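You operate a simulated robot arm through the tools that you are given. There is no shell and no other tool. Be economical: measure what you need, move in short steps, check, and stop when the job is done.

You run a simulated two-armed robot. Do the job below in one go: nothing can be reset, and whatever is moved stays where it is left.

## Task
On the top of the white table, fold the yellow wiping cloth in half, so that its two long edges meet.

Only the result counts: the job must be done as asked and must still hold three seconds after the hand-in. Knocking over, shifting, dropping, spilling or breaking anything else fails it. Flat cloth is picked up by pressing the open fingertips on it (5 to 10 N) and closing them slowly along it; thin cloth reads only 2 to 8 mm in the jaws.

## Robot
Two 7-joint arms with two-finger parallel grippers on one trunk, on a base that drives. Base frame: it is fixed to the floor where the robot stands at the start and does not move with it; the origin is under the middle of the robot, x ahead of it, y to its left, z up. Lengths are in m, angles in rad, forces in N, time in s.
The left shoulder is at the start at [0.07, 0.163, 0.945], the right one opposite. With the tool pointing down near the work surface each hand reaches from about 0.38 to 0.88 m from the robot's upright axis, wherever it stands, measured 20 degrees to its own side. Places, roughly: top of the white table [0.7, 0, 0.6]. Payload 3.43 kg a hand.
Tool frame (each hand has its own): the origin (TCP) lies between the finger pads and is the grasp point; the fingertips stand 0.034 m ahead of it; z points along the fingers, y is the line along which they close. The gripper opens to 0.128 m. The fingers are 0.024 m wide and 0.012 m thick; the gripper's body (0.048 by 0.13 m) begins 0.096 m behind the TCP.
Orientation is that of the tool frame in the base frame, as a unit quaternion [w, x, y, z]. With the fingers straight down and closing along the base's y, the tool's x points along the base's -x, its y along +y and its z along -z.

## Interface
- The arms move only by the tool servo_tool. It takes "left_steps", "right_steps" or both (then of equal length, played together; a hand with none holds still); each is a list of rows, each a list of 6 numbers: the shift along the tool's x, y, z in m, then the turn, a rotation vector about the tool's x, y, z in rad. In form: [[tx, ty, tz, ax, ay, az], ...]. A call has 1 to 10 rows; each row shifts and turns the commanded pose from where the row before left it, along the tool's axes as they then stand. "left_gripper" and "right_gripper" are, for a hand that has rows, the finger opening in m, from 0 to 0.128, set as the call begins (left out, the last holds). A row lasts 0.2 s, in which the tool goes at most 0.05 m and 0.15 rad; a call with a longer step from one row to the next is refused whole, and so is a gripper value outside its range. A pose out of reach is approached as far as the arm can. The call stops where the force on the tool passes 40 N (or 10 N more than at its start, if that is more) or the arm is blocked; 0.2 s more then pass. Each finger travels about 0.153 m/s and halts on what it meets, pressing with about 41 N; the grip force reading is that of the motor and also rises with nothing between the fingers. The clock runs only during rows and for 0.2 s after the last one: add rows that do not move to give the fingers time. The reply holds the time, the measured pose of the TCP, the force on the tool along the base axes, the opening and the grip force, in the units named above and with some noise, with the torque about the TCP (base axes, N m) and any sound that the robot's microphone picked up.
- Cameras (640 x 400 px; columns grow to the right, rows downward): "scene" is now at [0.1331, -0.0238, 1.1599]; the picture's right is [-0.21, -0.98, 0.00], its down [-0.69, 0.14, -0.71] and it looks along [0.70, -0.15, -0.70] (base axes); focal length 270 px, centre (320, 200). "left" rides on the left gripper at [0.076, 0.011, -0.16] in its tool frame; the picture's right is [-0.15, 0.99, 0.00], its down [-0.88, -0.13, -0.46] and it looks along [-0.45, -0.07, 0.89] (tool axes); focal length 234 px, centre (320, 200). "right" rides on the right gripper at [0.076, -0.011, -0.16] in its tool frame; the picture's right is [0.15, 0.99, 0.00], its down [-0.88, 0.13, -0.46] and it looks along [-0.45, 0.07, 0.89] (tool axes); focal length 234 px, centre (320, 200). There is no depth. A picture from a camera that has moved, and an enlarged one, comes with that camera's place and axes in the base frame and with its lens. The place of the scene camera against the robot may be out by one fixed shift of up to 0.012 m in any direction.
- get_image(camera): a new picture of that camera. It takes no simulated time.
- raise_lower(by): slides the trunk up (or, below 0, down) by that many m; the arms and the scene camera ride with it, the base frame stays. It gives what a move gives, with no picture.
- drive_base(legs): drives the robot by 1 to 6 legs, each [ahead, left, turn to the left] in m, m and rad, along the robot's own axes; the way and the turn of a leg run together, so that a leg with both is an arc; at most 1.5 m and 3.142 rad a leg. The arms and the cameras ride along, it lands a little off, and it stops where it bumps. It gives what a move gives.
- pan_tilt(pan, tilt): turns the head with the scene camera to pan (to the left, within 1.501 rad either way) and tilt (down, from -0.506 to 1.204), counted from straight ahead of the robot. It gives what a move gives.
- inspect(camera, box): a new picture of the part [left, top, right, bottom] of that camera's present view, enlarged. It takes no simulated time.
- sign_off(): hands the job in; it is judged then, once.

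Go step by step. Nothing tells you exact positions but the pictures and the camera data: compare them with the known pose of the tool, close in by small moves and look again before you grip or let go. The budget is 120 turns and 88 pictures, counting those below and the enlarged ones. Unless the task says otherwise, let go and move clear before handing in, and close with one line.

The tools are called after "Request:" as name(argument=value, ...) on one line, values as JSON. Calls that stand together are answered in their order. servo_tool: Moves the arms, as the interface text tells. Its arguments: {"type":"object","properties":{"left_steps":{"type":"array","items":{"type":"array","items":{"type":"number"}}},"left_gripper":{"type":"number"},"right_steps":{"type":"array","items":{"type":"array","items":{"type":"number"}}},"right_gripper":{"type":"number"}},"required":[]} The other tools are called the same way: raise_lower (by) slides the trunk up or down; drive_base (legs) drives the base; pan_tilt (pan, tilt) turns the head that bears the scene camera; get_image (camera) takes a picture; inspect (camera, box) takes an enlarged picture of a part of a camera's view; sign_off () hands the job in.

At the start:

```text
time: 0.0
left_tool_pos: [0.6509, 0.1485, 0.8183]
left_tcp_rot: [-0.001, 0.0, 1.0, 0.0]
left_contact_force: [-0.1, 0.8, -0.1]
left_ft_torque: [0.0, -0.02, 0.01]
left_finger_gap: 0.1279
left_gripper_force: 0.0
right_tool_pos: [0.4619, -0.2426, 0.8218]
right_tcp_rot: [0.0, -0.001, 1.0, 0.0]
right_contact_force: [0.3, 1.1, 0.2]
right_ft_torque: [-0.01, -0.02, 0.01]
right_finger_gap: 0.1278
right_gripper_force: 0.0
trunk travel left (down, up): [-0.425, 0.515]
robot x, y, heading: [-0.0023, 0.0001, 0.001]
head pan, tilt: [-0.206, 0.778]
```

scene: 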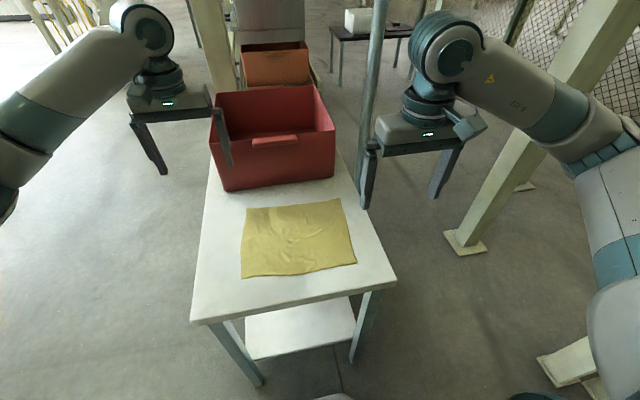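
right: 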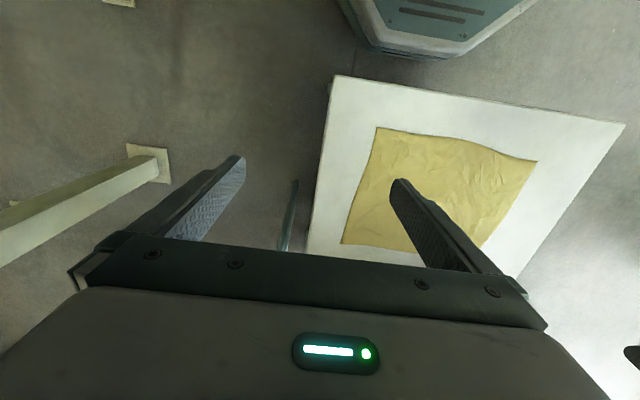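
left: 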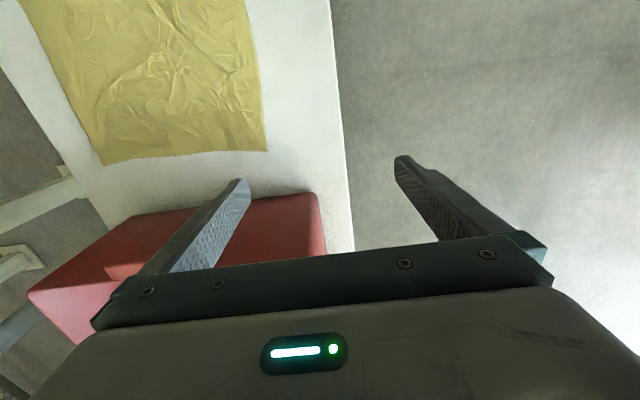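

The yellow cloth lies on the white table with its long edges running along y. Triangulating two views puts the table top near z≈0.65, the near edge from (0.447, 0.075) to (0.431, -0.168), and the far edge at x≈0.64. I'll bring both hands above the near corners and look again.

Request:
servo_tool(left_steps=[[0.0392, -0.0207, 0.0136, 0, 0, 0.0132], [0.0392, -0.0207, 0.0136, 0, 0, 0.0132], [0.0392, -0.0207, 0.0136, 0, 0, 0.0132], [0.0392, -0.0207, 0.0136, 0, 0, 0.0132], [0.0392, -0.0207, 0.0136, 0, 0, 0.0132], [0, 0, 0, 0, 0, 0]], right_steps=[[0.004, 0.021, 0.0144, 0, 0, 0.0132], [0.004, 0.021, 0.0144, 0, 0, 0.0132], [0.004, 0.021, 0.0144, 0, 0, 0.0132], [0.004, 0.021, 0.0144, 0, 0, 0.0132], [0.004, 0.021, 0.0144, 0, 0, 0.0132], [0, 0, 0, 0, 0, 0]], left_gripper=0.05, right_gripper=0.05)

Request:
get_image(camera="scene")

Request:
get_image(camera="left")

Request:
get_image(camera="right")

```text
time: 1.4
left_tool_pos: [0.4501, 0.0505, 0.7503]
left_tcp_rot: [-0.002, 0.033, 0.999, 0.0]
left_contact_force: [0.4, 0.6, 0.5]
left_ft_torque: [-0.01, 0.01, 0.0]
left_finger_gap: 0.0499
left_gripper_force: 0.1
right_tool_pos: [0.4445, -0.1365, 0.7474]
right_tcp_rot: [-0.001, 0.033, 0.999, 0.0]
right_contact_force: [-1.2, -0.1, 0.7]
right_ft_torque: [-0.02, 0.0, 0.0]
right_finger_gap: 0.0499
right_gripper_force: 0.0
trunk travel left (down, up): [-0.425, 0.515]
robot x, y, heading: [0.0007, -0.0039, -0.002]
head pan, tilt: [-0.206, 0.778]
```

```text
84 pictures are left
camera scene: at [0.1331, -0.0237, 1.1599], right [-0.21, -0.98, 0.0], down [-0.69, 0.14, -0.71], along [0.7, -0.15, -0.7], focal length 270 px, centre (320, 200)
```

scene: 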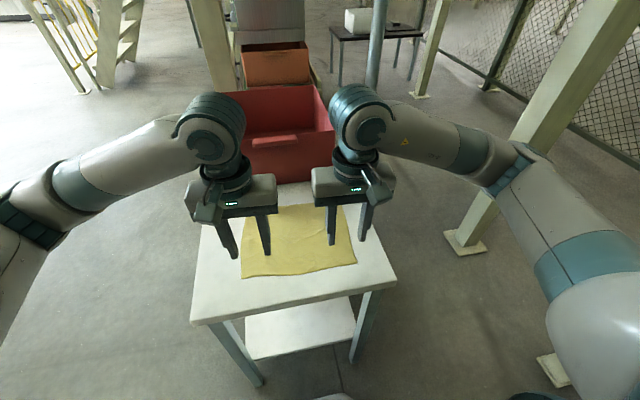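

```text
83 pictures are left
camera left: at [0.3744, 0.0667, 0.9101], right [0.21, 0.98, 0.0], down [0.87, -0.19, 0.45], along [0.44, -0.1, -0.89], focal length 234 px, centre (320, 200)
```

left: 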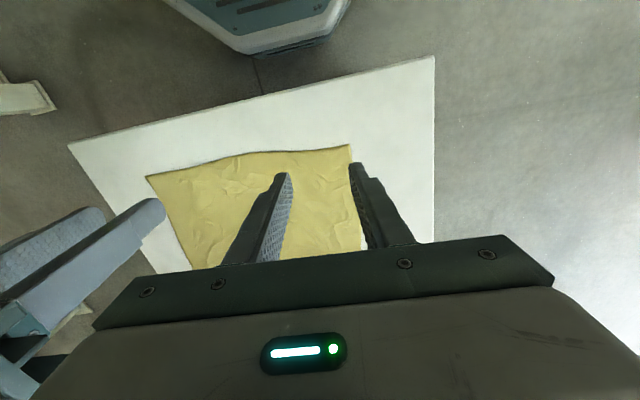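

```text
82 pictures are left
camera right: at [0.3678, -0.1426, 0.9076], right [-0.08, 1.0, 0.0], down [0.89, 0.07, 0.46], along [0.45, 0.04, -0.89], focal length 234 px, centre (320, 200)
```

right: 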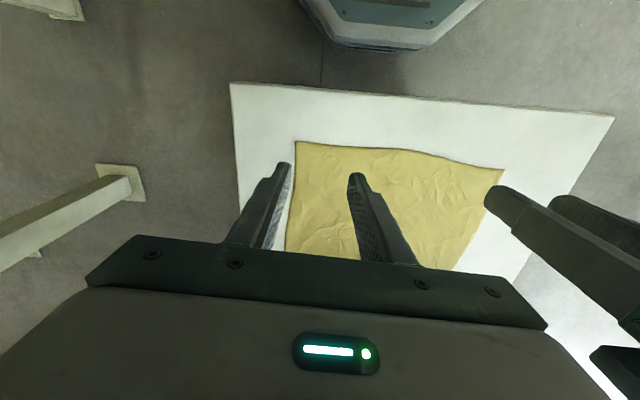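

Both hands hover over the near corners. The refined corners are left (0.444, 0.085) and right (0.430, -0.162), with the surface at z≈0.645. Next I'll adjust sideways and come down to just above the cloth.

Request:
servo_tool(left_steps=[[0, -0.003, 0.02, 0, 0, 0], [0, -0.003, 0.02, 0, 0, 0], [0, 0, 0.018, 0, 0, 0], [0, 0, 0, 0, 0, 0]], right_steps=[[0.002, 0.007, 0.02, 0, 0, 0], [0.002, 0.007, 0.02, 0, 0, 0], [0, 0, 0.015, 0, 0, 0], [0, 0, 0, 0, 0, 0]])

Request:
get_image(camera="left")

Request:
get_image(camera="right")

Request:
inspect(camera="scene", box=[200, 180, 400, 305])

```text
time: 2.4
left_tool_pos: [0.4503, 0.0453, 0.6929]
left_tcp_rot: [-0.001, 0.033, 0.999, 0.0]
left_contact_force: [-1.0, 0.0, 0.6]
left_ft_torque: [-0.01, 0.01, 0.0]
left_finger_gap: 0.0501
left_gripper_force: 0.0
right_tool_pos: [0.4428, -0.1228, 0.6943]
right_tcp_rot: [0.0, 0.033, 0.999, 0.0]
right_contact_force: [1.2, -0.1, -0.4]
right_ft_torque: [0.0, -0.01, 0.01]
right_finger_gap: 0.0501
right_gripper_force: 0.1
trunk travel left (down, up): [-0.425, 0.515]
robot x, y, heading: [-0.0026, 0.0055, -0.004]
head pan, tilt: [-0.206, 0.778]
```

```text
81 pictures are left
camera left: at [0.3753, 0.0612, 0.8521], right [0.21, 0.98, 0.0], down [0.87, -0.19, 0.45], along [0.44, -0.1, -0.89], focal length 234 px, centre (320, 200)
```

left: 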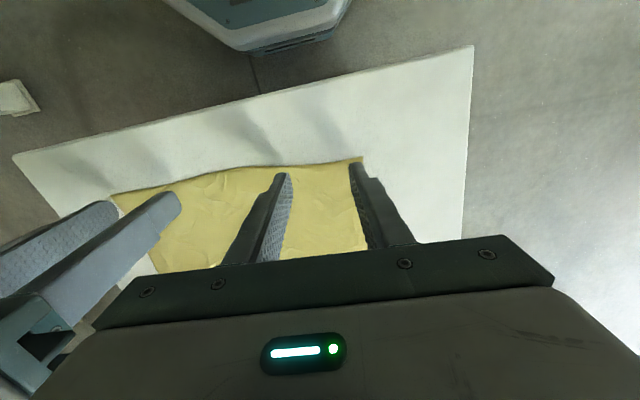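

```text
80 pictures are left
camera right: at [0.365, -0.1282, 0.8529], right [-0.08, 1.0, 0.0], down [0.89, 0.07, 0.46], along [0.45, 0.04, -0.89], focal length 234 px, centre (320, 200)
```

right: 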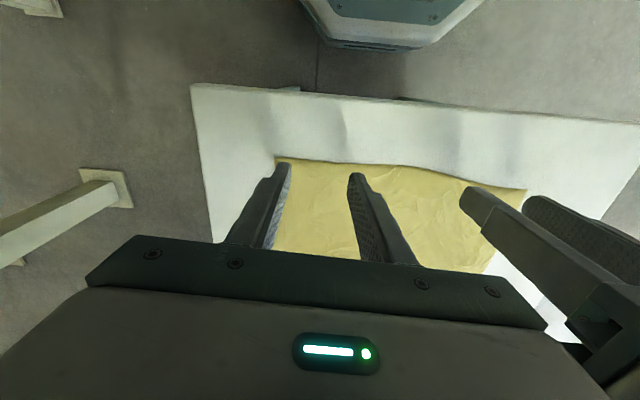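

```text
3.20 times, centred on (300, 242) of scene
camera zoom: at [0.133, -0.0238, 1.16], right [-0.21, -0.98, 0.0], down [-0.69, 0.14, -0.71], along [0.7, -0.15, -0.7], focal length 865 px, centre (384, 64)
```

zoom: 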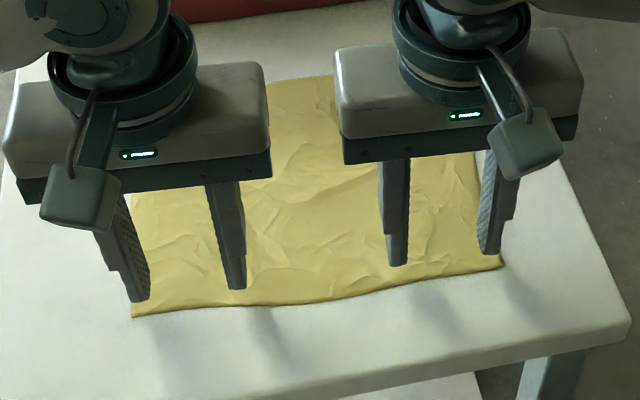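

The fingertips are about 1.5 cm above the cloth, almost exactly at its near edge. I'll shift 3 mm toward the edge and press down in small steps.

Request:
servo_tool(left_steps=[[0.003, 0, 0.003, 0, 0, 0], [0, 0, 0.003, 0, 0, 0], [0, 0, 0.003, 0, 0, 0], [0, 0, 0.002, 0, 0, 0]], right_steps=[[0.003, 0, 0.003, 0, 0, 0], [0, 0, 0.003, 0, 0, 0], [0, 0, 0.003, 0, 0, 0], [0, 0, 0.002, 0, 0, 0]])

```text
time: 3.4
left_tool_pos: [0.449, 0.0446, 0.6808]
left_tcp_rot: [-0.002, 0.034, 0.999, 0.0]
left_contact_force: [-0.2, 0.7, -0.5]
left_ft_torque: [0.0, 0.03, -0.01]
left_finger_gap: 0.0499
left_gripper_force: 0.1
right_tool_pos: [0.4393, -0.1222, 0.6832]
right_tcp_rot: [0.0, 0.033, 0.999, 0.0]
right_contact_force: [0.2, -0.7, 0.1]
right_ft_torque: [-0.02, -0.05, 0.02]
right_finger_gap: 0.0501
right_gripper_force: 0.0
trunk travel left (down, up): [-0.425, 0.515]
robot x, y, heading: [-0.0002, -0.002, -0.0]
head pan, tilt: [-0.206, 0.778]
```

No contact yet, so I'll keep easing down.

Request:
servo_tool(left_steps=[[0, 0, 0.001, 0, 0, 0], [0, 0, 0.001, 0, 0, 0], [0, 0, 0, 0, 0, 0]], right_steps=[[0, 0, 0.002, 0, 0, 0], [0, 0, 0.002, 0, 0, 0], [0, 0, 0, 0, 0, 0]])

```text
time: 4.2
left_tool_pos: [0.4476, 0.0464, 0.68]
left_tcp_rot: [-0.001, 0.033, 0.999, 0.0]
left_contact_force: [0.3, 0.1, 0.1]
left_ft_torque: [-0.01, 0.02, 0.02]
left_finger_gap: 0.0502
left_gripper_force: 0.1
right_tool_pos: [0.4383, -0.1228, 0.6791]
right_tcp_rot: [0.0, 0.033, 0.999, -0.001]
right_contact_force: [-0.6, 0.0, 0.4]
right_ft_torque: [0.0, 0.02, -0.02]
right_finger_gap: 0.0501
right_gripper_force: 0.0
trunk travel left (down, up): [-0.425, 0.515]
robot x, y, heading: [0.0002, 0.0015, -0.001]
head pan, tilt: [-0.206, 0.778]
```

Request:
servo_tool(left_steps=[[0, 0, 0.0015, 0, 0, 0], [0, 0, 0.0015, 0, 0, 0], [0, 0, 0, 0, 0, 0]], right_steps=[[0, 0, 0.0015, 0, 0, 0], [0, 0, 0.0015, 0, 0, 0], [0, 0, 0, 0, 0, 0]])

```text
time: 5.0
left_tool_pos: [0.4477, 0.0447, 0.6756]
left_tcp_rot: [0.0, 0.033, 0.999, 0.0]
left_contact_force: [0.2, -0.7, -0.5]
left_ft_torque: [0.0, 0.01, -0.02]
left_finger_gap: 0.05
left_gripper_force: 0.0
right_tool_pos: [0.4374, -0.1232, 0.6755]
right_tcp_rot: [-0.001, 0.033, 0.999, 0.0]
right_contact_force: [0.6, -0.5, 0.3]
right_ft_torque: [-0.03, 0.02, -0.01]
right_finger_gap: 0.0501
right_gripper_force: 0.0
trunk travel left (down, up): [-0.425, 0.515]
robot x, y, heading: [-0.0005, -0.0007, -0.001]
head pan, tilt: [-0.206, 0.778]
```

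Request:
inspect(camera="scene", box=[220, 200, 380, 300])

Request:
servo_tool(left_steps=[[0, 0, 0.0015, 0, 0, 0], [0, 0, 0.0015, 0, 0, 0], [0, 0, 0, 0, 0, 0]], right_steps=[[0, 0, 0.0015, 0, 0, 0], [0, 0, 0.0015, 0, 0, 0], [0, 0, 0, 0, 0, 0]])

```text
4.00 times, centred on (300, 250) of scene
camera zoom: at [0.1331, -0.0238, 1.1599], right [-0.21, -0.98, 0.0], down [-0.69, 0.14, -0.71], along [0.7, -0.15, -0.7], focal length 1081 px, centre (400, 0)
```

zoom: 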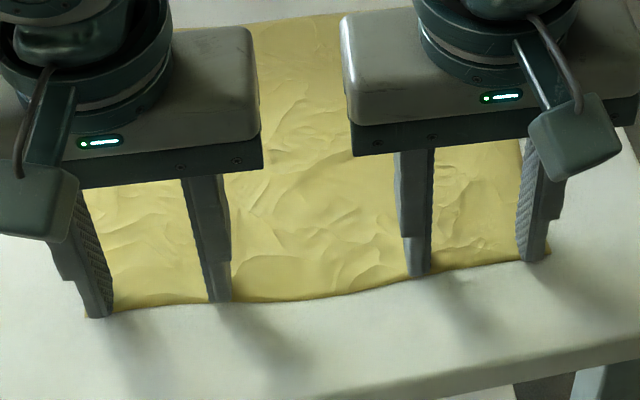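

```text
time: 5.8
left_tool_pos: [0.4473, 0.0449, 0.6745]
left_tcp_rot: [0.001, 0.033, 0.999, 0.0]
left_contact_force: [0.3, -0.2, 4.4]
left_ft_torque: [0.02, -0.08, 0.01]
left_finger_gap: 0.0499
left_gripper_force: 0.2
right_tool_pos: [0.4384, -0.1224, 0.6742]
right_tcp_rot: [0.002, 0.033, 0.999, 0.0]
right_contact_force: [1.5, -2.2, 25.0]
right_ft_torque: [-0.11, -0.12, 0.02]
right_finger_gap: 0.0499
right_gripper_force: 0.1
trunk travel left (down, up): [-0.425, 0.515]
robot x, y, heading: [0.0007, -0.0018, -0.003]
head pan, tilt: [-0.206, 0.778]
```

There is contact now: left 4 N, right 25 N. I'll relax the right and press a hair more on the left.

Request:
servo_tool(left_steps=[[0, 0, 0.0003, 0, 0, 0], [0, 0, 0, 0, 0, 0]], right_steps=[[0, 0, -0.0011, 0, 0, 0], [0, 0, 0, 0, 0, 0]])

```text
time: 6.4
left_tool_pos: [0.4472, 0.0454, 0.6758]
left_tcp_rot: [0.001, 0.033, 0.999, -0.001]
left_contact_force: [1.4, -0.5, 19.3]
left_ft_torque: [0.23, -0.18, 0.0]
left_finger_gap: 0.0501
left_gripper_force: 0.0
right_tool_pos: [0.4379, -0.1221, 0.6759]
right_tcp_rot: [0.002, 0.032, 0.999, 0.0]
right_contact_force: [4.1, 0.6, 19.9]
right_ft_torque: [0.01, -0.23, 0.0]
right_finger_gap: 0.0502
right_gripper_force: 0.0
trunk travel left (down, up): [-0.425, 0.515]
robot x, y, heading: [0.0001, -0.0015, 0.004]
head pan, tilt: [-0.206, 0.778]
```

Request:
servo_tool(left_steps=[[0, 0, -0.0006, 0, 0, 0], [0, 0, 0, 0, 0, 0]], right_steps=[[0, 0, -0.0006, 0, 0, 0], [0, 0, 0, 0, 0, 0]])

```text
time: 7.0
left_tool_pos: [0.4478, 0.0454, 0.6758]
left_tcp_rot: [0.001, 0.034, 0.999, -0.001]
left_contact_force: [3.6, -2.3, 21.2]
left_ft_torque: [0.07, -0.21, -0.05]
left_finger_gap: 0.0499
left_gripper_force: 0.0
right_tool_pos: [0.4377, -0.1225, 0.6756]
right_tcp_rot: [0.001, 0.034, 0.999, 0.0]
right_contact_force: [2.3, 1.7, 12.9]
right_ft_torque: [0.11, -0.16, 0.0]
right_finger_gap: 0.0502
right_gripper_force: 0.0
trunk travel left (down, up): [-0.425, 0.515]
robot x, y, heading: [0.0035, -0.002, -0.004]
head pan, tilt: [-0.206, 0.778]
```

Request:
servo_tool(left_steps=[[0, 0, -0.0008, 0, 0, 0], [0, 0, 0, 0, 0, 0]], right_steps=[[0, 0, -0.0003, 0, 0, 0], [0, 0, 0, 0, 0, 0]])

```text
time: 7.6
left_tool_pos: [0.4465, 0.0449, 0.6748]
left_tcp_rot: [0.0, 0.033, 0.999, -0.001]
left_contact_force: [3.4, -0.9, 16.5]
left_ft_torque: [-0.08, -0.14, 0.02]
left_finger_gap: 0.0501
left_gripper_force: 0.1
right_tool_pos: [0.4374, -0.122, 0.6752]
right_tcp_rot: [0.0, 0.033, 0.999, 0.0]
right_contact_force: [0.7, 0.2, 9.7]
right_ft_torque: [0.07, -0.08, -0.03]
right_finger_gap: 0.0502
right_gripper_force: 0.1
trunk travel left (down, up): [-0.425, 0.515]
robot x, y, heading: [0.0019, -0.0005, -0.0]
head pan, tilt: [-0.206, 0.778]
```

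The right is at about 10 N, and I'll ease the left a bit more while starting a slow close.

Request:
servo_tool(left_steps=[[0, 0, -0.0007, 0, 0, 0], [0, 0, 0, 0, 0, 0]], right_steps=[[0, 0, 0, 0, 0, 0], [0, 0, 0, 0, 0, 0]], left_gripper=0.044, right_gripper=0.044)

Request:
servo_tool(left_steps=[[0, 0, 0, 0, 0, 0], [0, 0, 0, 0, 0, 0]], right_steps=[[0, 0, 0, 0, 0, 0], [0, 0, 0, 0, 0, 0]], left_gripper=0.038, right_gripper=0.038)

Request:
inspect(camera="scene", box=[220, 200, 380, 300])

```text
time: 8.2
left_tool_pos: [0.4467, 0.0454, 0.6753]
left_tcp_rot: [-0.001, 0.033, 0.999, -0.001]
left_contact_force: [-0.3, 0.1, 6.9]
left_ft_torque: [-0.04, -0.07, -0.01]
left_finger_gap: 0.0432
left_gripper_force: 0.1
right_tool_pos: [0.4373, -0.1212, 0.6762]
right_tcp_rot: [0.0, 0.033, 0.999, 0.0]
right_contact_force: [-0.7, -0.2, 7.9]
right_ft_torque: [0.01, -0.01, 0.04]
right_finger_gap: 0.0433
right_gripper_force: 0.0
trunk travel left (down, up): [-0.425, 0.515]
robot x, y, heading: [0.0035, 0.0019, 0.001]
head pan, tilt: [-0.206, 0.778]
```

```text
time: 8.8
left_tool_pos: [0.4479, 0.0461, 0.6742]
left_tcp_rot: [0.0, 0.033, 0.999, 0.0]
left_contact_force: [-0.8, 0.0, 3.9]
left_ft_torque: [-0.03, -0.02, 0.01]
left_finger_gap: 0.0381
left_gripper_force: 0.1
right_tool_pos: [0.4388, -0.1215, 0.6751]
right_tcp_rot: [0.0, 0.032, 0.999, 0.0]
right_contact_force: [-0.5, 0.4, 6.4]
right_ft_torque: [0.04, -0.01, 0.02]
right_finger_gap: 0.0373
right_gripper_force: 0.0
trunk travel left (down, up): [-0.425, 0.515]
robot x, y, heading: [-0.0014, 0.0002, 0.001]
head pan, tilt: [-0.206, 0.778]
```

```text
4.00 times, centred on (300, 250) of scene
camera zoom: at [0.1323, -0.0237, 1.16], right [-0.21, -0.98, 0.0], down [-0.69, 0.14, -0.71], along [0.7, -0.15, -0.7], focal length 1081 px, centre (400, 0)
```

zoom: 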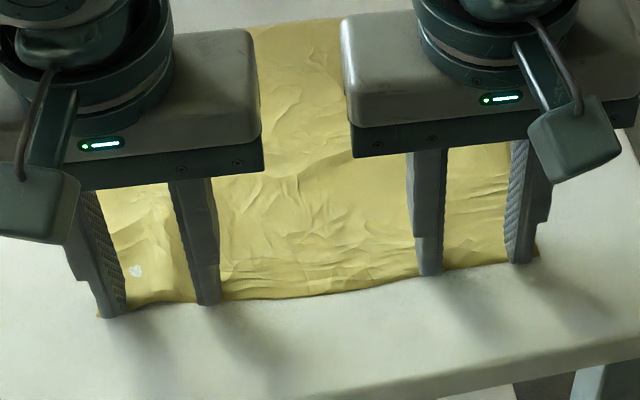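

The cloth is following the fingers and rucking up. I'll continue the slow close with a touch more pressure on the left.

Request:
servo_tool(left_steps=[[0, 0, 0.0003, 0, 0, 0], [0, 0, 0, 0, 0, 0]], right_steps=[[0, 0, 0.0001, 0, 0, 0], [0, 0, 0, 0, 0, 0]], left_gripper=0.03, right_gripper=0.03)

Request:
servo_tool(left_steps=[[0, 0, 0.0001, 0, 0, 0], [0, 0, 0, 0, 0, 0]], right_steps=[[0, 0, 0.0001, 0, 0, 0], [0, 0, 0, 0, 0, 0]], left_gripper=0.022, right_gripper=0.022)

Request:
inspect(camera="scene", box=[220, 200, 380, 300])

```text
time: 9.4
left_tool_pos: [0.4478, 0.0455, 0.6747]
left_tcp_rot: [0.0, 0.034, 0.999, 0.0]
left_contact_force: [-0.4, -0.2, 0.4]
left_ft_torque: [-0.04, -0.02, -0.02]
left_finger_gap: 0.0298
left_gripper_force: 0.0
right_tool_pos: [0.4383, -0.1217, 0.6765]
right_tcp_rot: [0.0, 0.033, 0.999, 0.001]
right_contact_force: [-0.7, -1.3, 10.4]
right_ft_torque: [0.0, -0.05, 0.01]
right_finger_gap: 0.029
right_gripper_force: 0.2
trunk travel left (down, up): [-0.425, 0.515]
robot x, y, heading: [0.0002, -0.0012, -0.003]
head pan, tilt: [-0.206, 0.778]
```

```text
time: 10.0
left_tool_pos: [0.4469, 0.0452, 0.6756]
left_tcp_rot: [-0.001, 0.033, 0.999, -0.001]
left_contact_force: [0.5, -0.2, 4.4]
left_ft_torque: [-0.02, -0.03, 0.01]
left_finger_gap: 0.022
left_gripper_force: 0.1
right_tool_pos: [0.4379, -0.1219, 0.6763]
right_tcp_rot: [0.0, 0.033, 0.999, 0.0]
right_contact_force: [1.6, 0.0, 8.1]
right_ft_torque: [0.02, -0.07, -0.02]
right_finger_gap: 0.0212
right_gripper_force: 0.0
trunk travel left (down, up): [-0.425, 0.515]
robot x, y, heading: [0.001, -0.0013, -0.002]
head pan, tilt: [-0.206, 0.778]
```

```text
4.00 times, centred on (300, 250) of scene
camera zoom: at [0.1324, -0.0237, 1.1601], right [-0.21, -0.98, 0.0], down [-0.69, 0.14, -0.71], along [0.7, -0.15, -0.7], focal length 1081 px, centre (400, 0)
```

zoom: 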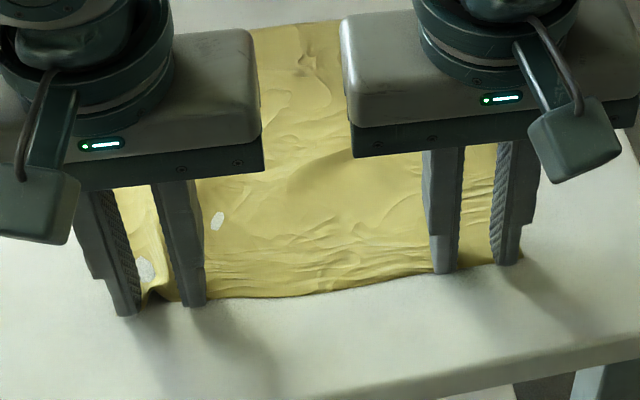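

A ruck is forming between the left fingers. I'll press slightly and keep closing.

Request:
servo_tool(left_steps=[[0, 0, 0.0003, 0, 0, 0], [0, 0, 0, 0, 0, 0]], right_steps=[[0, 0, 0, 0, 0, 0], [0, 0, 0, 0, 0, 0]], left_gripper=0.015, right_gripper=0.015)

Request:
servo_tool(left_steps=[[0, 0, 0, 0, 0, 0], [0, 0, 0, 0, 0, 0]], right_steps=[[0, 0, 0, 0, 0, 0], [0, 0, 0, 0, 0, 0]], left_gripper=0.008, right_gripper=0.008)

Request:
servo_tool(left_steps=[[0, 0, 0, 0, 0, 0], [0, 0, 0, 0, 0, 0], [0, 0, 0, 0, 0, 0]], right_steps=[[0, 0, 0, 0, 0, 0], [0, 0, 0, 0, 0, 0], [0, 0, 0, 0, 0, 0]], left_gripper=0.0, right_gripper=0.0)

Request:
inspect(camera="scene", box=[220, 200, 380, 300])

```text
time: 10.6
left_tool_pos: [0.4474, 0.0461, 0.6738]
left_tcp_rot: [0.0, 0.033, 0.999, -0.001]
left_contact_force: [-0.6, 0.0, 8.7]
left_ft_torque: [0.01, -0.04, 0.04]
left_finger_gap: 0.0149
left_gripper_force: 0.0
right_tool_pos: [0.4381, -0.1222, 0.6765]
right_tcp_rot: [0.0, 0.033, 0.999, 0.0]
right_contact_force: [0.0, 0.8, 5.0]
right_ft_torque: [0.05, -0.03, -0.01]
right_finger_gap: 0.0137
right_gripper_force: 0.0
trunk travel left (down, up): [-0.425, 0.515]
robot x, y, heading: [-0.0008, -0.0011, 0.001]
head pan, tilt: [-0.206, 0.778]
```

```text
time: 11.2
left_tool_pos: [0.4476, 0.045, 0.676]
left_tcp_rot: [0.0, 0.033, 0.999, 0.0]
left_contact_force: [0.6, 0.0, 9.9]
left_ft_torque: [-0.02, -0.09, -0.01]
left_finger_gap: 0.0076
left_gripper_force: 0.0
right_tool_pos: [0.4389, -0.1233, 0.6757]
right_tcp_rot: [-0.001, 0.034, 0.999, 0.0]
right_contact_force: [-1.1, 0.0, 5.4]
right_ft_torque: [-0.01, -0.02, -0.01]
right_finger_gap: 0.0061
right_gripper_force: 0.0
trunk travel left (down, up): [-0.425, 0.515]
robot x, y, heading: [0.0015, -0.002, 0.003]
head pan, tilt: [-0.206, 0.778]
```

```text
time: 12.0
left_tool_pos: [0.4481, 0.0456, 0.676]
left_tcp_rot: [0.0, 0.033, 0.999, -0.001]
left_contact_force: [1.6, -2.2, 12.8]
left_ft_torque: [-0.07, -0.11, 0.01]
left_finger_gap: 0.0021
left_gripper_force: 37.4
right_tool_pos: [0.438, -0.1226, 0.6747]
right_tcp_rot: [0.001, 0.033, 0.999, 0.0]
right_contact_force: [-0.2, 1.2, 3.5]
right_ft_torque: [0.05, -0.03, -0.01]
right_finger_gap: 0.0
right_gripper_force: 33.3
trunk travel left (down, up): [-0.425, 0.515]
robot x, y, heading: [-0.0011, 0.0017, -0.0]
head pan, tilt: [-0.206, 0.778]
```

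```text
4.00 times, centred on (300, 250) of scene
camera zoom: at [0.132, -0.0239, 1.1601], right [-0.21, -0.98, 0.0], down [-0.69, 0.14, -0.71], along [0.7, -0.15, -0.7], focal length 1081 px, centre (400, 0)
```

zoom: 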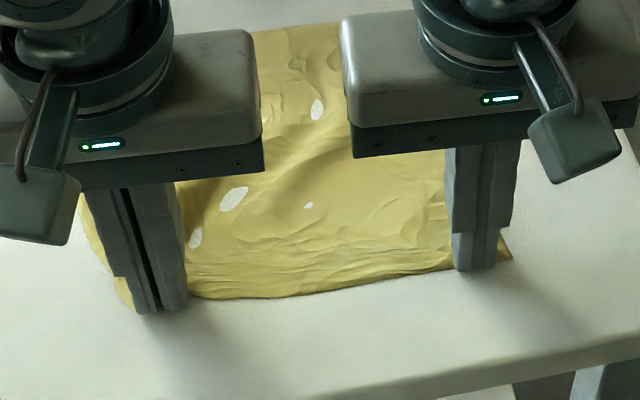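

The left holds cloth (2.1 mm), but the right closed on nothing. I'll lift the right slightly, reopen, shift inward and press harder.

Request:
servo_tool(right_steps=[[0, 0, -0.008, 0, 0, 0], [0, 0, 0, 0, 0, 0]], right_gripper=0.0)

Request:
servo_tool(right_steps=[[0, 0.008, 0, 0, 0, 0], [0, 0, 0, 0, 0, 0], [0, 0, 0, 0, 0, 0]], right_gripper=0.042)

Request:
inspect(camera="scene", box=[220, 200, 380, 300])

Request:
get_image(camera="right")

```text
time: 12.6
left_tool_pos: [0.4481, 0.0458, 0.6752]
left_tcp_rot: [0.0, 0.033, 0.999, -0.001]
left_contact_force: [0.4, -1.3, 15.8]
left_ft_torque: [0.0, -0.11, -0.03]
left_finger_gap: 0.0016
left_gripper_force: 36.2
right_tool_pos: [0.4377, -0.1229, 0.6839]
right_tcp_rot: [0.001, 0.034, 0.999, 0.001]
right_contact_force: [0.2, 0.4, -1.2]
right_ft_torque: [0.0, 0.0, -0.02]
right_finger_gap: 0.0
right_gripper_force: 33.3
trunk travel left (down, up): [-0.425, 0.515]
robot x, y, heading: [0.0027, -0.0003, -0.003]
head pan, tilt: [-0.206, 0.778]
```

```text
time: 13.4
left_tool_pos: [0.4483, 0.0447, 0.6749]
left_tcp_rot: [0.0, 0.033, 0.999, 0.001]
left_contact_force: [0.6, -1.3, 17.4]
left_ft_torque: [0.01, -0.16, -0.06]
left_finger_gap: 0.002
left_gripper_force: 37.0
right_tool_pos: [0.4379, -0.1136, 0.6823]
right_tcp_rot: [0.001, 0.033, 0.999, 0.0]
right_contact_force: [0.6, 0.1, 0.0]
right_ft_torque: [0.01, -0.01, 0.02]
right_finger_gap: 0.0418
right_gripper_force: 0.1
trunk travel left (down, up): [-0.425, 0.515]
robot x, y, heading: [-0.001, -0.0019, -0.005]
head pan, tilt: [-0.206, 0.778]
```

```text
4.00 times, centred on (300, 250) of scene
camera zoom: at [0.132, -0.024, 1.1601], right [-0.21, -0.98, 0.0], down [-0.69, 0.14, -0.71], along [0.7, -0.15, -0.7], focal length 1081 px, centre (400, 0)
```

zoom: 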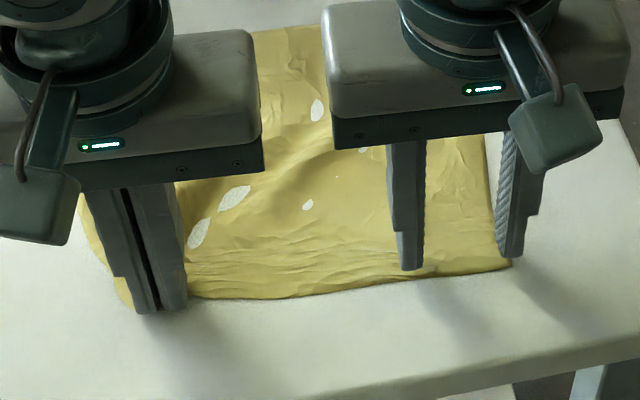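

```text
73 pictures are left
camera right: at [0.3615, -0.1205, 0.8425], right [-0.08, 1.0, 0.0], down [0.89, 0.07, 0.46], along [0.46, 0.04, -0.89], focal length 234 px, centre (320, 200)
```

right: 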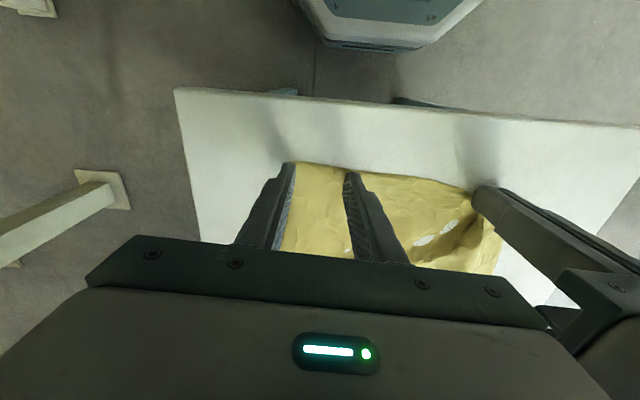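

The right outer finger is right at the cloth's corner. I'll move another 7 mm inward and 4 mm onto the cloth, then press.

Request:
servo_tool(right_steps=[[-0.004, 0.007, 0.003, 0, 0, 0], [0, 0, 0.002, 0, 0, 0], [0, 0, 0.0015, 0, 0, 0], [0, 0, 0, 0, 0, 0]])

Request:
servo_tool(right_steps=[[0, 0, 0.0008, 0, 0, 0], [0, 0, 0, 0, 0, 0]])

```text
time: 14.4
left_tool_pos: [0.4474, 0.0441, 0.6755]
left_tcp_rot: [0.001, 0.033, 0.999, 0.0]
left_contact_force: [1.2, -1.0, 17.5]
left_ft_torque: [-0.05, -0.11, -0.03]
left_finger_gap: 0.002
left_gripper_force: 36.7
right_tool_pos: [0.4435, -0.1073, 0.6759]
right_tcp_rot: [0.001, 0.034, 0.999, 0.001]
right_contact_force: [0.6, 0.6, 0.7]
right_ft_torque: [0.02, -0.04, -0.05]
right_finger_gap: 0.042
right_gripper_force: 0.1
trunk travel left (down, up): [-0.425, 0.515]
robot x, y, heading: [0.0035, -0.0009, -0.001]
head pan, tilt: [-0.206, 0.778]
```

```text
time: 15.0
left_tool_pos: [0.4464, 0.0449, 0.6757]
left_tcp_rot: [0.0, 0.033, 0.999, 0.0]
left_contact_force: [1.1, -1.9, 17.1]
left_ft_torque: [-0.01, -0.17, 0.02]
left_finger_gap: 0.0021
left_gripper_force: 36.9
right_tool_pos: [0.4436, -0.1074, 0.6756]
right_tcp_rot: [0.001, 0.033, 0.999, 0.0]
right_contact_force: [-0.9, 0.6, 0.8]
right_ft_torque: [-0.03, 0.02, -0.01]
right_finger_gap: 0.0418
right_gripper_force: 0.1
trunk travel left (down, up): [-0.425, 0.515]
robot x, y, heading: [0.0023, -0.0034, 0.003]
head pan, tilt: [-0.206, 0.778]
```

Request:
servo_tool(right_steps=[[0, 0, 0.0006, 0, 0, 0], [0, 0, 0, 0, 0, 0]])

Request:
servo_tool(right_steps=[[0, 0, 0.0005, 0, 0, 0], [0, 0, 0, 0, 0, 0]])

```text
time: 15.6
left_tool_pos: [0.4472, 0.0449, 0.6747]
left_tcp_rot: [0.0, 0.032, 0.999, 0.0]
left_contact_force: [1.4, -1.1, 17.0]
left_ft_torque: [-0.04, -0.17, -0.01]
left_finger_gap: 0.002
left_gripper_force: 37.3
right_tool_pos: [0.4433, -0.1081, 0.6755]
right_tcp_rot: [0.001, 0.033, 0.999, 0.0]
right_contact_force: [0.6, -0.8, 2.5]
right_ft_torque: [0.02, 0.04, -0.02]
right_finger_gap: 0.0417
right_gripper_force: 0.0
trunk travel left (down, up): [-0.425, 0.515]
robot x, y, heading: [-0.0005, -0.002, 0.001]
head pan, tilt: [-0.206, 0.778]
```

```text
time: 16.2
left_tool_pos: [0.448, 0.0457, 0.6749]
left_tcp_rot: [0.0, 0.034, 0.999, 0.0]
left_contact_force: [2.2, -0.5, 15.2]
left_ft_torque: [-0.02, -0.16, 0.0]
left_finger_gap: 0.0019
left_gripper_force: 36.5
right_tool_pos: [0.4427, -0.1079, 0.6751]
right_tcp_rot: [0.001, 0.033, 0.999, 0.0]
right_contact_force: [0.1, -1.5, 8.3]
right_ft_torque: [0.0, 0.02, 0.02]
right_finger_gap: 0.0419
right_gripper_force: 0.0
trunk travel left (down, up): [-0.425, 0.515]
robot x, y, heading: [-0.0005, -0.0023, 0.001]
head pan, tilt: [-0.206, 0.778]
```

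The right presses at 8 N, so I'll close it slowly and keep the pressure up.

Request:
servo_tool(right_steps=[[0, 0, 0.0002, 0, 0, 0], [0, 0, 0, 0, 0, 0]], right_gripper=0.036)

Request:
servo_tool(right_steps=[[0, 0, 0.0001, 0, 0, 0], [0, 0, 0, 0, 0, 0]], right_gripper=0.03)

Request:
servo_tool(right_steps=[[0, 0, 0.0001, 0, 0, 0], [0, 0, 0, 0, 0, 0]], right_gripper=0.024)

Request:
inspect(camera="scene", box=[220, 200, 380, 300])

```text
time: 16.8
left_tool_pos: [0.4468, 0.0464, 0.6759]
left_tcp_rot: [0.0, 0.033, 0.999, -0.001]
left_contact_force: [2.2, -1.1, 11.4]
left_ft_torque: [-0.03, -0.17, 0.01]
left_finger_gap: 0.0022
left_gripper_force: 37.0
right_tool_pos: [0.4423, -0.1082, 0.6754]
right_tcp_rot: [0.0, 0.033, 0.999, 0.001]
right_contact_force: [1.5, -0.3, 13.3]
right_ft_torque: [0.09, -0.05, 0.03]
right_finger_gap: 0.035
right_gripper_force: 0.0
trunk travel left (down, up): [-0.425, 0.515]
robot x, y, heading: [-0.0043, -0.0009, -0.003]
head pan, tilt: [-0.206, 0.778]
```

```text
time: 17.4
left_tool_pos: [0.4476, 0.0449, 0.6745]
left_tcp_rot: [0.0, 0.033, 0.999, 0.0]
left_contact_force: [1.6, -1.4, 9.6]
left_ft_torque: [-0.02, -0.1, 0.01]
left_finger_gap: 0.0021
left_gripper_force: 36.4
right_tool_pos: [0.4421, -0.1067, 0.6745]
right_tcp_rot: [0.001, 0.033, 0.999, 0.0]
right_contact_force: [-0.4, 0.2, 17.4]
right_ft_torque: [0.1, 0.02, -0.01]
right_finger_gap: 0.0287
right_gripper_force: 0.0
trunk travel left (down, up): [-0.425, 0.515]
robot x, y, heading: [0.0022, 0.0007, 0.002]
head pan, tilt: [-0.206, 0.778]
```

```text
time: 18.0
left_tool_pos: [0.4463, 0.0458, 0.675]
left_tcp_rot: [0.0, 0.033, 0.999, 0.0]
left_contact_force: [0.9, -2.5, 7.2]
left_ft_torque: [-0.09, -0.07, -0.01]
left_finger_gap: 0.0018
left_gripper_force: 36.7
right_tool_pos: [0.4425, -0.1074, 0.6751]
right_tcp_rot: [0.001, 0.034, 0.999, 0.001]
right_contact_force: [1.7, 2.0, 19.4]
right_ft_torque: [0.12, -0.05, -0.04]
right_finger_gap: 0.0236
right_gripper_force: 0.0
trunk travel left (down, up): [-0.425, 0.515]
robot x, y, heading: [-0.0001, 0.0043, 0.001]
head pan, tilt: [-0.206, 0.778]
```

```text
4.00 times, centred on (300, 250) of scene
camera zoom: at [0.1314, -0.0236, 1.1602], right [-0.21, -0.98, 0.0], down [-0.69, 0.14, -0.71], along [0.7, -0.15, -0.7], focal length 1081 px, centre (400, 0)
```

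zoom: 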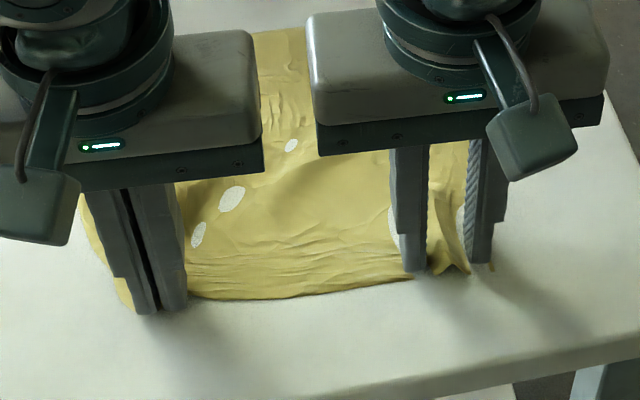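

A clear ruck is now between the right fingers. I'll ease the pressure slightly and finish closing.

Request:
servo_tool(right_steps=[[0, 0, -0.0004, 0, 0, 0], [0, 0, 0, 0, 0, 0]], right_gripper=0.018)

Request:
servo_tool(right_steps=[[0, 0, 0, 0, 0, 0], [0, 0, 0, 0, 0, 0]], right_gripper=0.012)

Request:
servo_tool(right_steps=[[0, 0, 0, 0, 0, 0], [0, 0, 0, 0, 0, 0]], right_gripper=0.006)

Request:
servo_tool(right_steps=[[0, 0, 0, 0, 0, 0], [0, 0, 0, 0, 0, 0], [0, 0, 0, 0, 0, 0]], right_gripper=0.0)

Request:
inspect(camera="scene", box=[220, 200, 380, 300])

```text
time: 18.6
left_tool_pos: [0.4463, 0.0441, 0.6753]
left_tcp_rot: [0.0, 0.033, 0.999, -0.001]
left_contact_force: [0.4, -4.7, 8.1]
left_ft_torque: [-0.22, -0.06, -0.03]
left_finger_gap: 0.0021
left_gripper_force: 36.0
right_tool_pos: [0.4429, -0.1078, 0.6744]
right_tcp_rot: [0.001, 0.033, 0.999, 0.0]
right_contact_force: [-0.2, 3.3, 18.5]
right_ft_torque: [0.13, 0.02, 0.09]
right_finger_gap: 0.0186
right_gripper_force: 1.4
trunk travel left (down, up): [-0.425, 0.515]
robot x, y, heading: [0.0011, -0.0006, 0.002]
head pan, tilt: [-0.206, 0.778]
```

```text
time: 19.2
left_tool_pos: [0.4478, 0.0455, 0.6759]
left_tcp_rot: [0.001, 0.033, 0.999, 0.0]
left_contact_force: [0.0, -9.7, 9.3]
left_ft_torque: [-0.3, 0.02, -0.1]
left_finger_gap: 0.0021
left_gripper_force: 36.7
right_tool_pos: [0.4424, -0.1078, 0.6751]
right_tcp_rot: [0.001, 0.033, 0.999, 0.0]
right_contact_force: [0.4, 7.7, 17.7]
right_ft_torque: [0.27, -0.01, 0.06]
right_finger_gap: 0.0149
right_gripper_force: 3.1
trunk travel left (down, up): [-0.425, 0.515]
robot x, y, heading: [0.0003, 0.001, 0.001]
head pan, tilt: [-0.206, 0.778]
```

```text
time: 19.8
left_tool_pos: [0.4467, 0.0448, 0.6756]
left_tcp_rot: [0.001, 0.034, 0.999, 0.0]
left_contact_force: [-0.8, -18.2, 5.1]
left_ft_torque: [-0.67, -0.02, -0.24]
left_finger_gap: 0.0018
left_gripper_force: 37.0
right_tool_pos: [0.4432, -0.1074, 0.6757]
right_tcp_rot: [0.001, 0.033, 0.999, -0.001]
right_contact_force: [1.3, 18.9, 13.4]
right_ft_torque: [0.74, -0.07, 0.19]
right_finger_gap: 0.0091
right_gripper_force: 11.7
trunk travel left (down, up): [-0.425, 0.515]
robot x, y, heading: [-0.0006, 0.0009, 0.001]
head pan, tilt: [-0.206, 0.778]
```

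```text
time: 20.6
left_tool_pos: [0.4468, 0.0454, 0.6755]
left_tcp_rot: [0.0, 0.034, 0.999, -0.002]
left_contact_force: [-2.8, -27.5, 6.8]
left_ft_torque: [-0.96, 0.03, -0.4]
left_finger_gap: 0.0022
left_gripper_force: 37.0
right_tool_pos: [0.4424, -0.1063, 0.6755]
right_tcp_rot: [0.001, 0.032, 0.999, 0.002]
right_contact_force: [2.3, 29.2, 12.9]
right_ft_torque: [0.98, -0.07, 0.21]
right_finger_gap: 0.0021
right_gripper_force: 37.1
trunk travel left (down, up): [-0.425, 0.515]
robot x, y, heading: [0.0039, 0.0014, -0.003]
head pan, tilt: [-0.206, 0.778]
```

```text
4.00 times, centred on (300, 250) of scene
camera zoom: at [0.1317, -0.0236, 1.1602], right [-0.21, -0.98, 0.0], down [-0.69, 0.14, -0.71], along [0.7, -0.15, -0.7], focal length 1081 px, centre (400, 0)
```

zoom: 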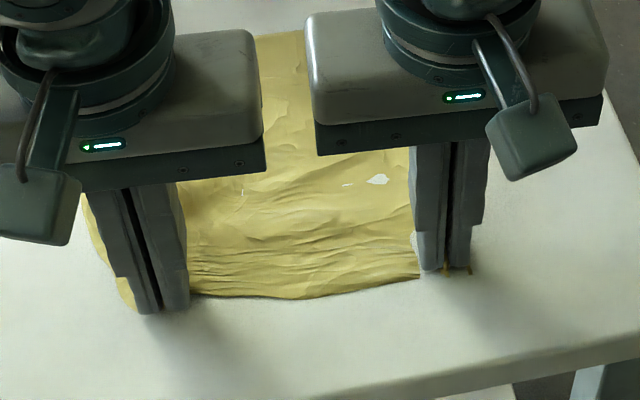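

Both hands now grip cloth (2.1 mm each) and the edge is taut between them at 28 N. I'll move the hands 4 mm toward each other to relax it while lifting 4 cm, then look.

Request:
servo_tool(left_steps=[[0, -0.004, -0.002, 0, 0, 0], [-0.003, 0, -0.013, 0, 0, 0], [-0.004, 0, -0.013, 0, 0, 0], [-0.005, 0, -0.012, 0, 0, 0], [0, 0, 0, 0, 0, 0]], right_steps=[[0, 0.004, -0.002, 0, 0, 0], [-0.003, 0, -0.013, 0, 0, 0], [-0.004, 0, -0.013, 0, 0, 0], [-0.005, 0, -0.012, 0, 0, 0], [0, 0, 0, 0, 0, 0]])

Request:
inspect(camera="scene", box=[220, 190, 380, 290])

Request:
get_image(camera="left")

Request:
get_image(camera="right")

```text
time: 21.8
left_tool_pos: [0.4588, 0.0405, 0.715]
left_tcp_rot: [-0.001, 0.033, 0.999, 0.0]
left_contact_force: [-0.5, -7.9, 0.3]
left_ft_torque: [-0.23, 0.0, -0.1]
left_finger_gap: 0.0021
left_gripper_force: 36.7
right_tool_pos: [0.4564, -0.1044, 0.7137]
right_tcp_rot: [0.0, 0.033, 0.999, 0.0]
right_contact_force: [1.2, 7.1, 0.8]
right_ft_torque: [0.24, -0.02, 0.12]
right_finger_gap: 0.0019
right_gripper_force: 36.7
trunk travel left (down, up): [-0.425, 0.515]
robot x, y, heading: [-0.0029, 0.0, -0.0]
head pan, tilt: [-0.206, 0.778]
```

```text
4.00 times, centred on (300, 240) of scene
camera zoom: at [0.1332, -0.0238, 1.1599], right [-0.21, -0.98, 0.0], down [-0.69, 0.14, -0.71], along [0.7, -0.15, -0.7], focal length 1081 px, centre (400, 40)
```

zoom: 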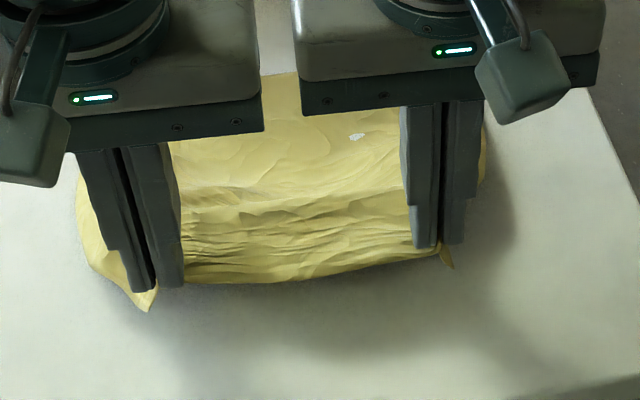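

```text
69 pictures are left
camera left: at [0.384, 0.0567, 0.8746], right [0.21, 0.98, 0.0], down [0.87, -0.19, 0.45], along [0.44, -0.1, -0.89], focal length 234 px, centre (320, 200)
```

left: 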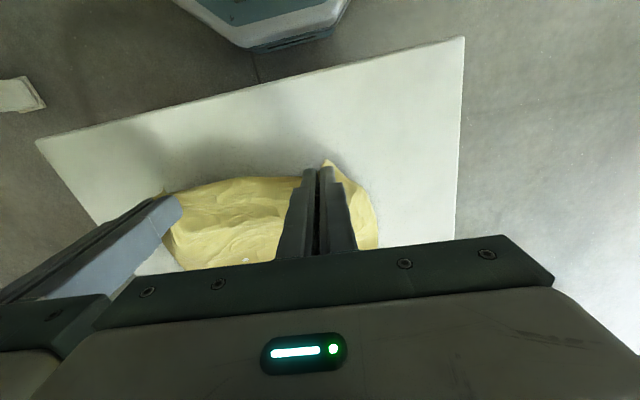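

```text
68 pictures are left
camera right: at [0.3796, -0.1106, 0.8737], right [-0.08, 1.0, 0.0], down [0.89, 0.07, 0.46], along [0.45, 0.04, -0.89], focal length 234 px, centre (320, 200)
```

right: 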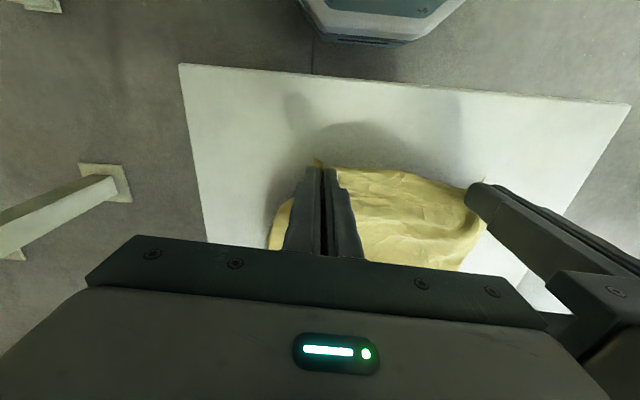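

Both edge points are held, but the bin is only about 7 cm past the far edge, so I couldn't lay this edge over there without it curling under. It's better to fold far to near, where the hands can tilt freely. I'll first use this grip to lower the edge and draw the whole cloth about 4 cm toward me, away from the bin.

Request:
servo_tool(left_steps=[[0.004, 0, 0.012, 0, 0, 0], [0.004, 0, 0.012, 0, 0, 0], [0.004, 0, 0.011, 0, 0, 0], [0.008, 0, 0, 0, 0, 0], [0.008, 0, 0, 0, 0, 0], [0.008, 0, 0, 0, 0, 0], [0.008, 0, 0, 0, 0, 0], [0.008, 0, 0, 0, 0, 0], [0, 0, 0, 0, 0, 0]], right_steps=[[0.004, 0, 0.012, 0, 0, 0], [0.004, 0, 0.012, 0, 0, 0], [0.004, 0, 0.011, 0, 0, 0], [0.008, 0, 0, 0, 0, 0], [0.008, 0, 0, 0, 0, 0], [0.008, 0, 0, 0, 0, 0], [0.008, 0, 0, 0, 0, 0], [0.008, 0, 0, 0, 0, 0], [0, 0, 0, 0, 0, 0]])

Request:
get_image(camera="scene")

```text
time: 23.8
left_tool_pos: [0.4082, 0.0444, 0.6804]
left_tcp_rot: [-0.001, 0.032, 0.999, -0.001]
left_contact_force: [0.3, -5.5, -0.4]
left_ft_torque: [-0.18, 0.02, -0.07]
left_finger_gap: 0.0022
left_gripper_force: 36.3
right_tool_pos: [0.4039, -0.1011, 0.68]
right_tcp_rot: [0.0, 0.034, 0.999, 0.0]
right_contact_force: [1.2, 5.7, 0.2]
right_ft_torque: [0.18, -0.06, 0.06]
right_finger_gap: 0.0018
right_gripper_force: 37.1
trunk travel left (down, up): [-0.425, 0.515]
robot x, y, heading: [-0.0024, 0.0013, 0.001]
head pan, tilt: [-0.206, 0.778]
```

```text
67 pictures are left
camera scene: at [0.1331, -0.0238, 1.1599], right [-0.21, -0.98, 0.0], down [-0.69, 0.14, -0.71], along [0.7, -0.15, -0.7], focal length 270 px, centre (320, 200)
```

scene: 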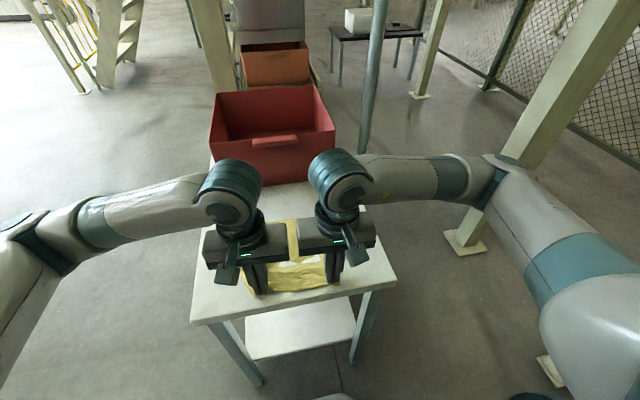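

The whole cloth moved toward me. I'll lower it to the table, open, and lift clear.

Request:
servo_tool(left_steps=[[0, 0, 0.002, 0, 0, 0], [0, 0, 0, 0, 0, 0]], right_steps=[[0, 0, 0.002, 0, 0, 0], [0, 0, 0, 0, 0, 0]])

Request:
servo_tool(left_steps=[[0, 0, 0, 0, 0, 0], [0, 0, 0, 0, 0, 0], [0, 0, -0.02, 0, 0, 0], [0, 0, -0.04, 0, 0, 0], [0, 0, -0.05, 0, 0, 0], [0, 0.04, -0.02, 0, 0, 0], [0, 0.04, 0, 0, 0, 0], [0, 0.04, 0, 0, 0, 0], [0, 0.03, 0, 0, 0, 0]], right_steps=[[0, 0, 0, 0, 0, 0], [0, 0, 0, 0, 0, 0], [0, 0, -0.02, 0, 0, 0], [0, 0, -0.04, 0, 0, 0], [0, 0, -0.05, 0, 0, 0], [0, -0.04, -0.02, 0, 0, 0], [0, -0.04, 0, 0, 0, 0], [0, -0.04, 0, 0, 0, 0], [0, -0.03, 0, 0, 0, 0]], left_gripper=0.05, right_gripper=0.05)

Request:
get_image(camera="scene")

```text
time: 24.4
left_tool_pos: [0.4071, 0.0456, 0.6772]
left_tcp_rot: [-0.001, 0.033, 0.999, 0.0]
left_contact_force: [-0.6, -4.9, 0.0]
left_ft_torque: [-0.23, 0.01, -0.09]
left_finger_gap: 0.0021
left_gripper_force: 36.9
right_tool_pos: [0.4039, -0.1008, 0.6776]
right_tcp_rot: [0.0, 0.033, 0.999, 0.0]
right_contact_force: [1.7, 5.4, 0.7]
right_ft_torque: [0.17, 0.0, 0.07]
right_finger_gap: 0.0021
right_gripper_force: 37.3
trunk travel left (down, up): [-0.425, 0.515]
robot x, y, heading: [-0.0016, -0.0008, 0.002]
head pan, tilt: [-0.206, 0.778]
```

```text
time: 26.4
left_tool_pos: [0.4177, 0.1943, 0.8082]
left_tcp_rot: [0.0, 0.034, 0.999, 0.001]
left_contact_force: [-0.3, -0.2, -0.1]
left_ft_torque: [0.02, -0.02, 0.02]
left_finger_gap: 0.05
left_gripper_force: 0.0
right_tool_pos: [0.3931, -0.2515, 0.8068]
right_tcp_rot: [0.001, 0.034, 0.999, 0.0]
right_contact_force: [1.0, 0.3, 0.2]
right_ft_torque: [0.03, -0.06, -0.01]
right_finger_gap: 0.05
right_gripper_force: 0.0
trunk travel left (down, up): [-0.425, 0.515]
robot x, y, heading: [-0.0025, -0.0026, -0.004]
head pan, tilt: [-0.206, 0.778]
```

```text
66 pictures are left
camera scene: at [0.1324, -0.0237, 1.1601], right [-0.21, -0.98, 0.0], down [-0.69, 0.14, -0.71], along [0.7, -0.15, -0.7], focal length 270 px, centre (320, 200)
```

scene: 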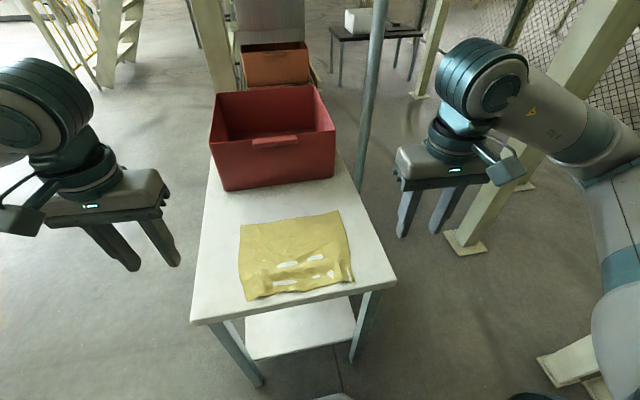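

Request:
inspect(camera="scene", box=[210, 195, 386, 305])

```text
3.64 times, centred on (298, 250) of scene
camera zoom: at [0.1324, -0.0237, 1.1601], right [-0.21, -0.98, 0.0], down [-0.69, 0.14, -0.71], along [0.7, -0.15, -0.7], focal length 983 px, centre (400, 18)
```

zoom: 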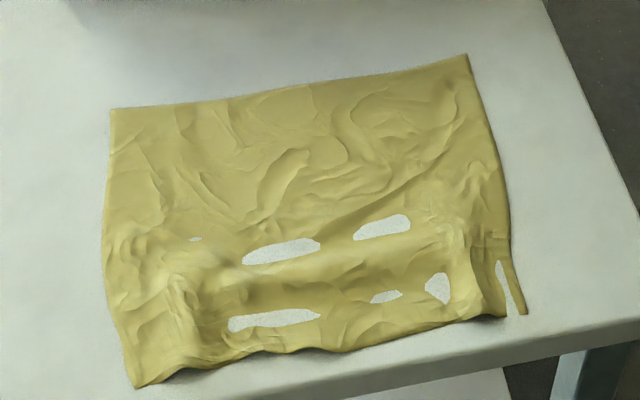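

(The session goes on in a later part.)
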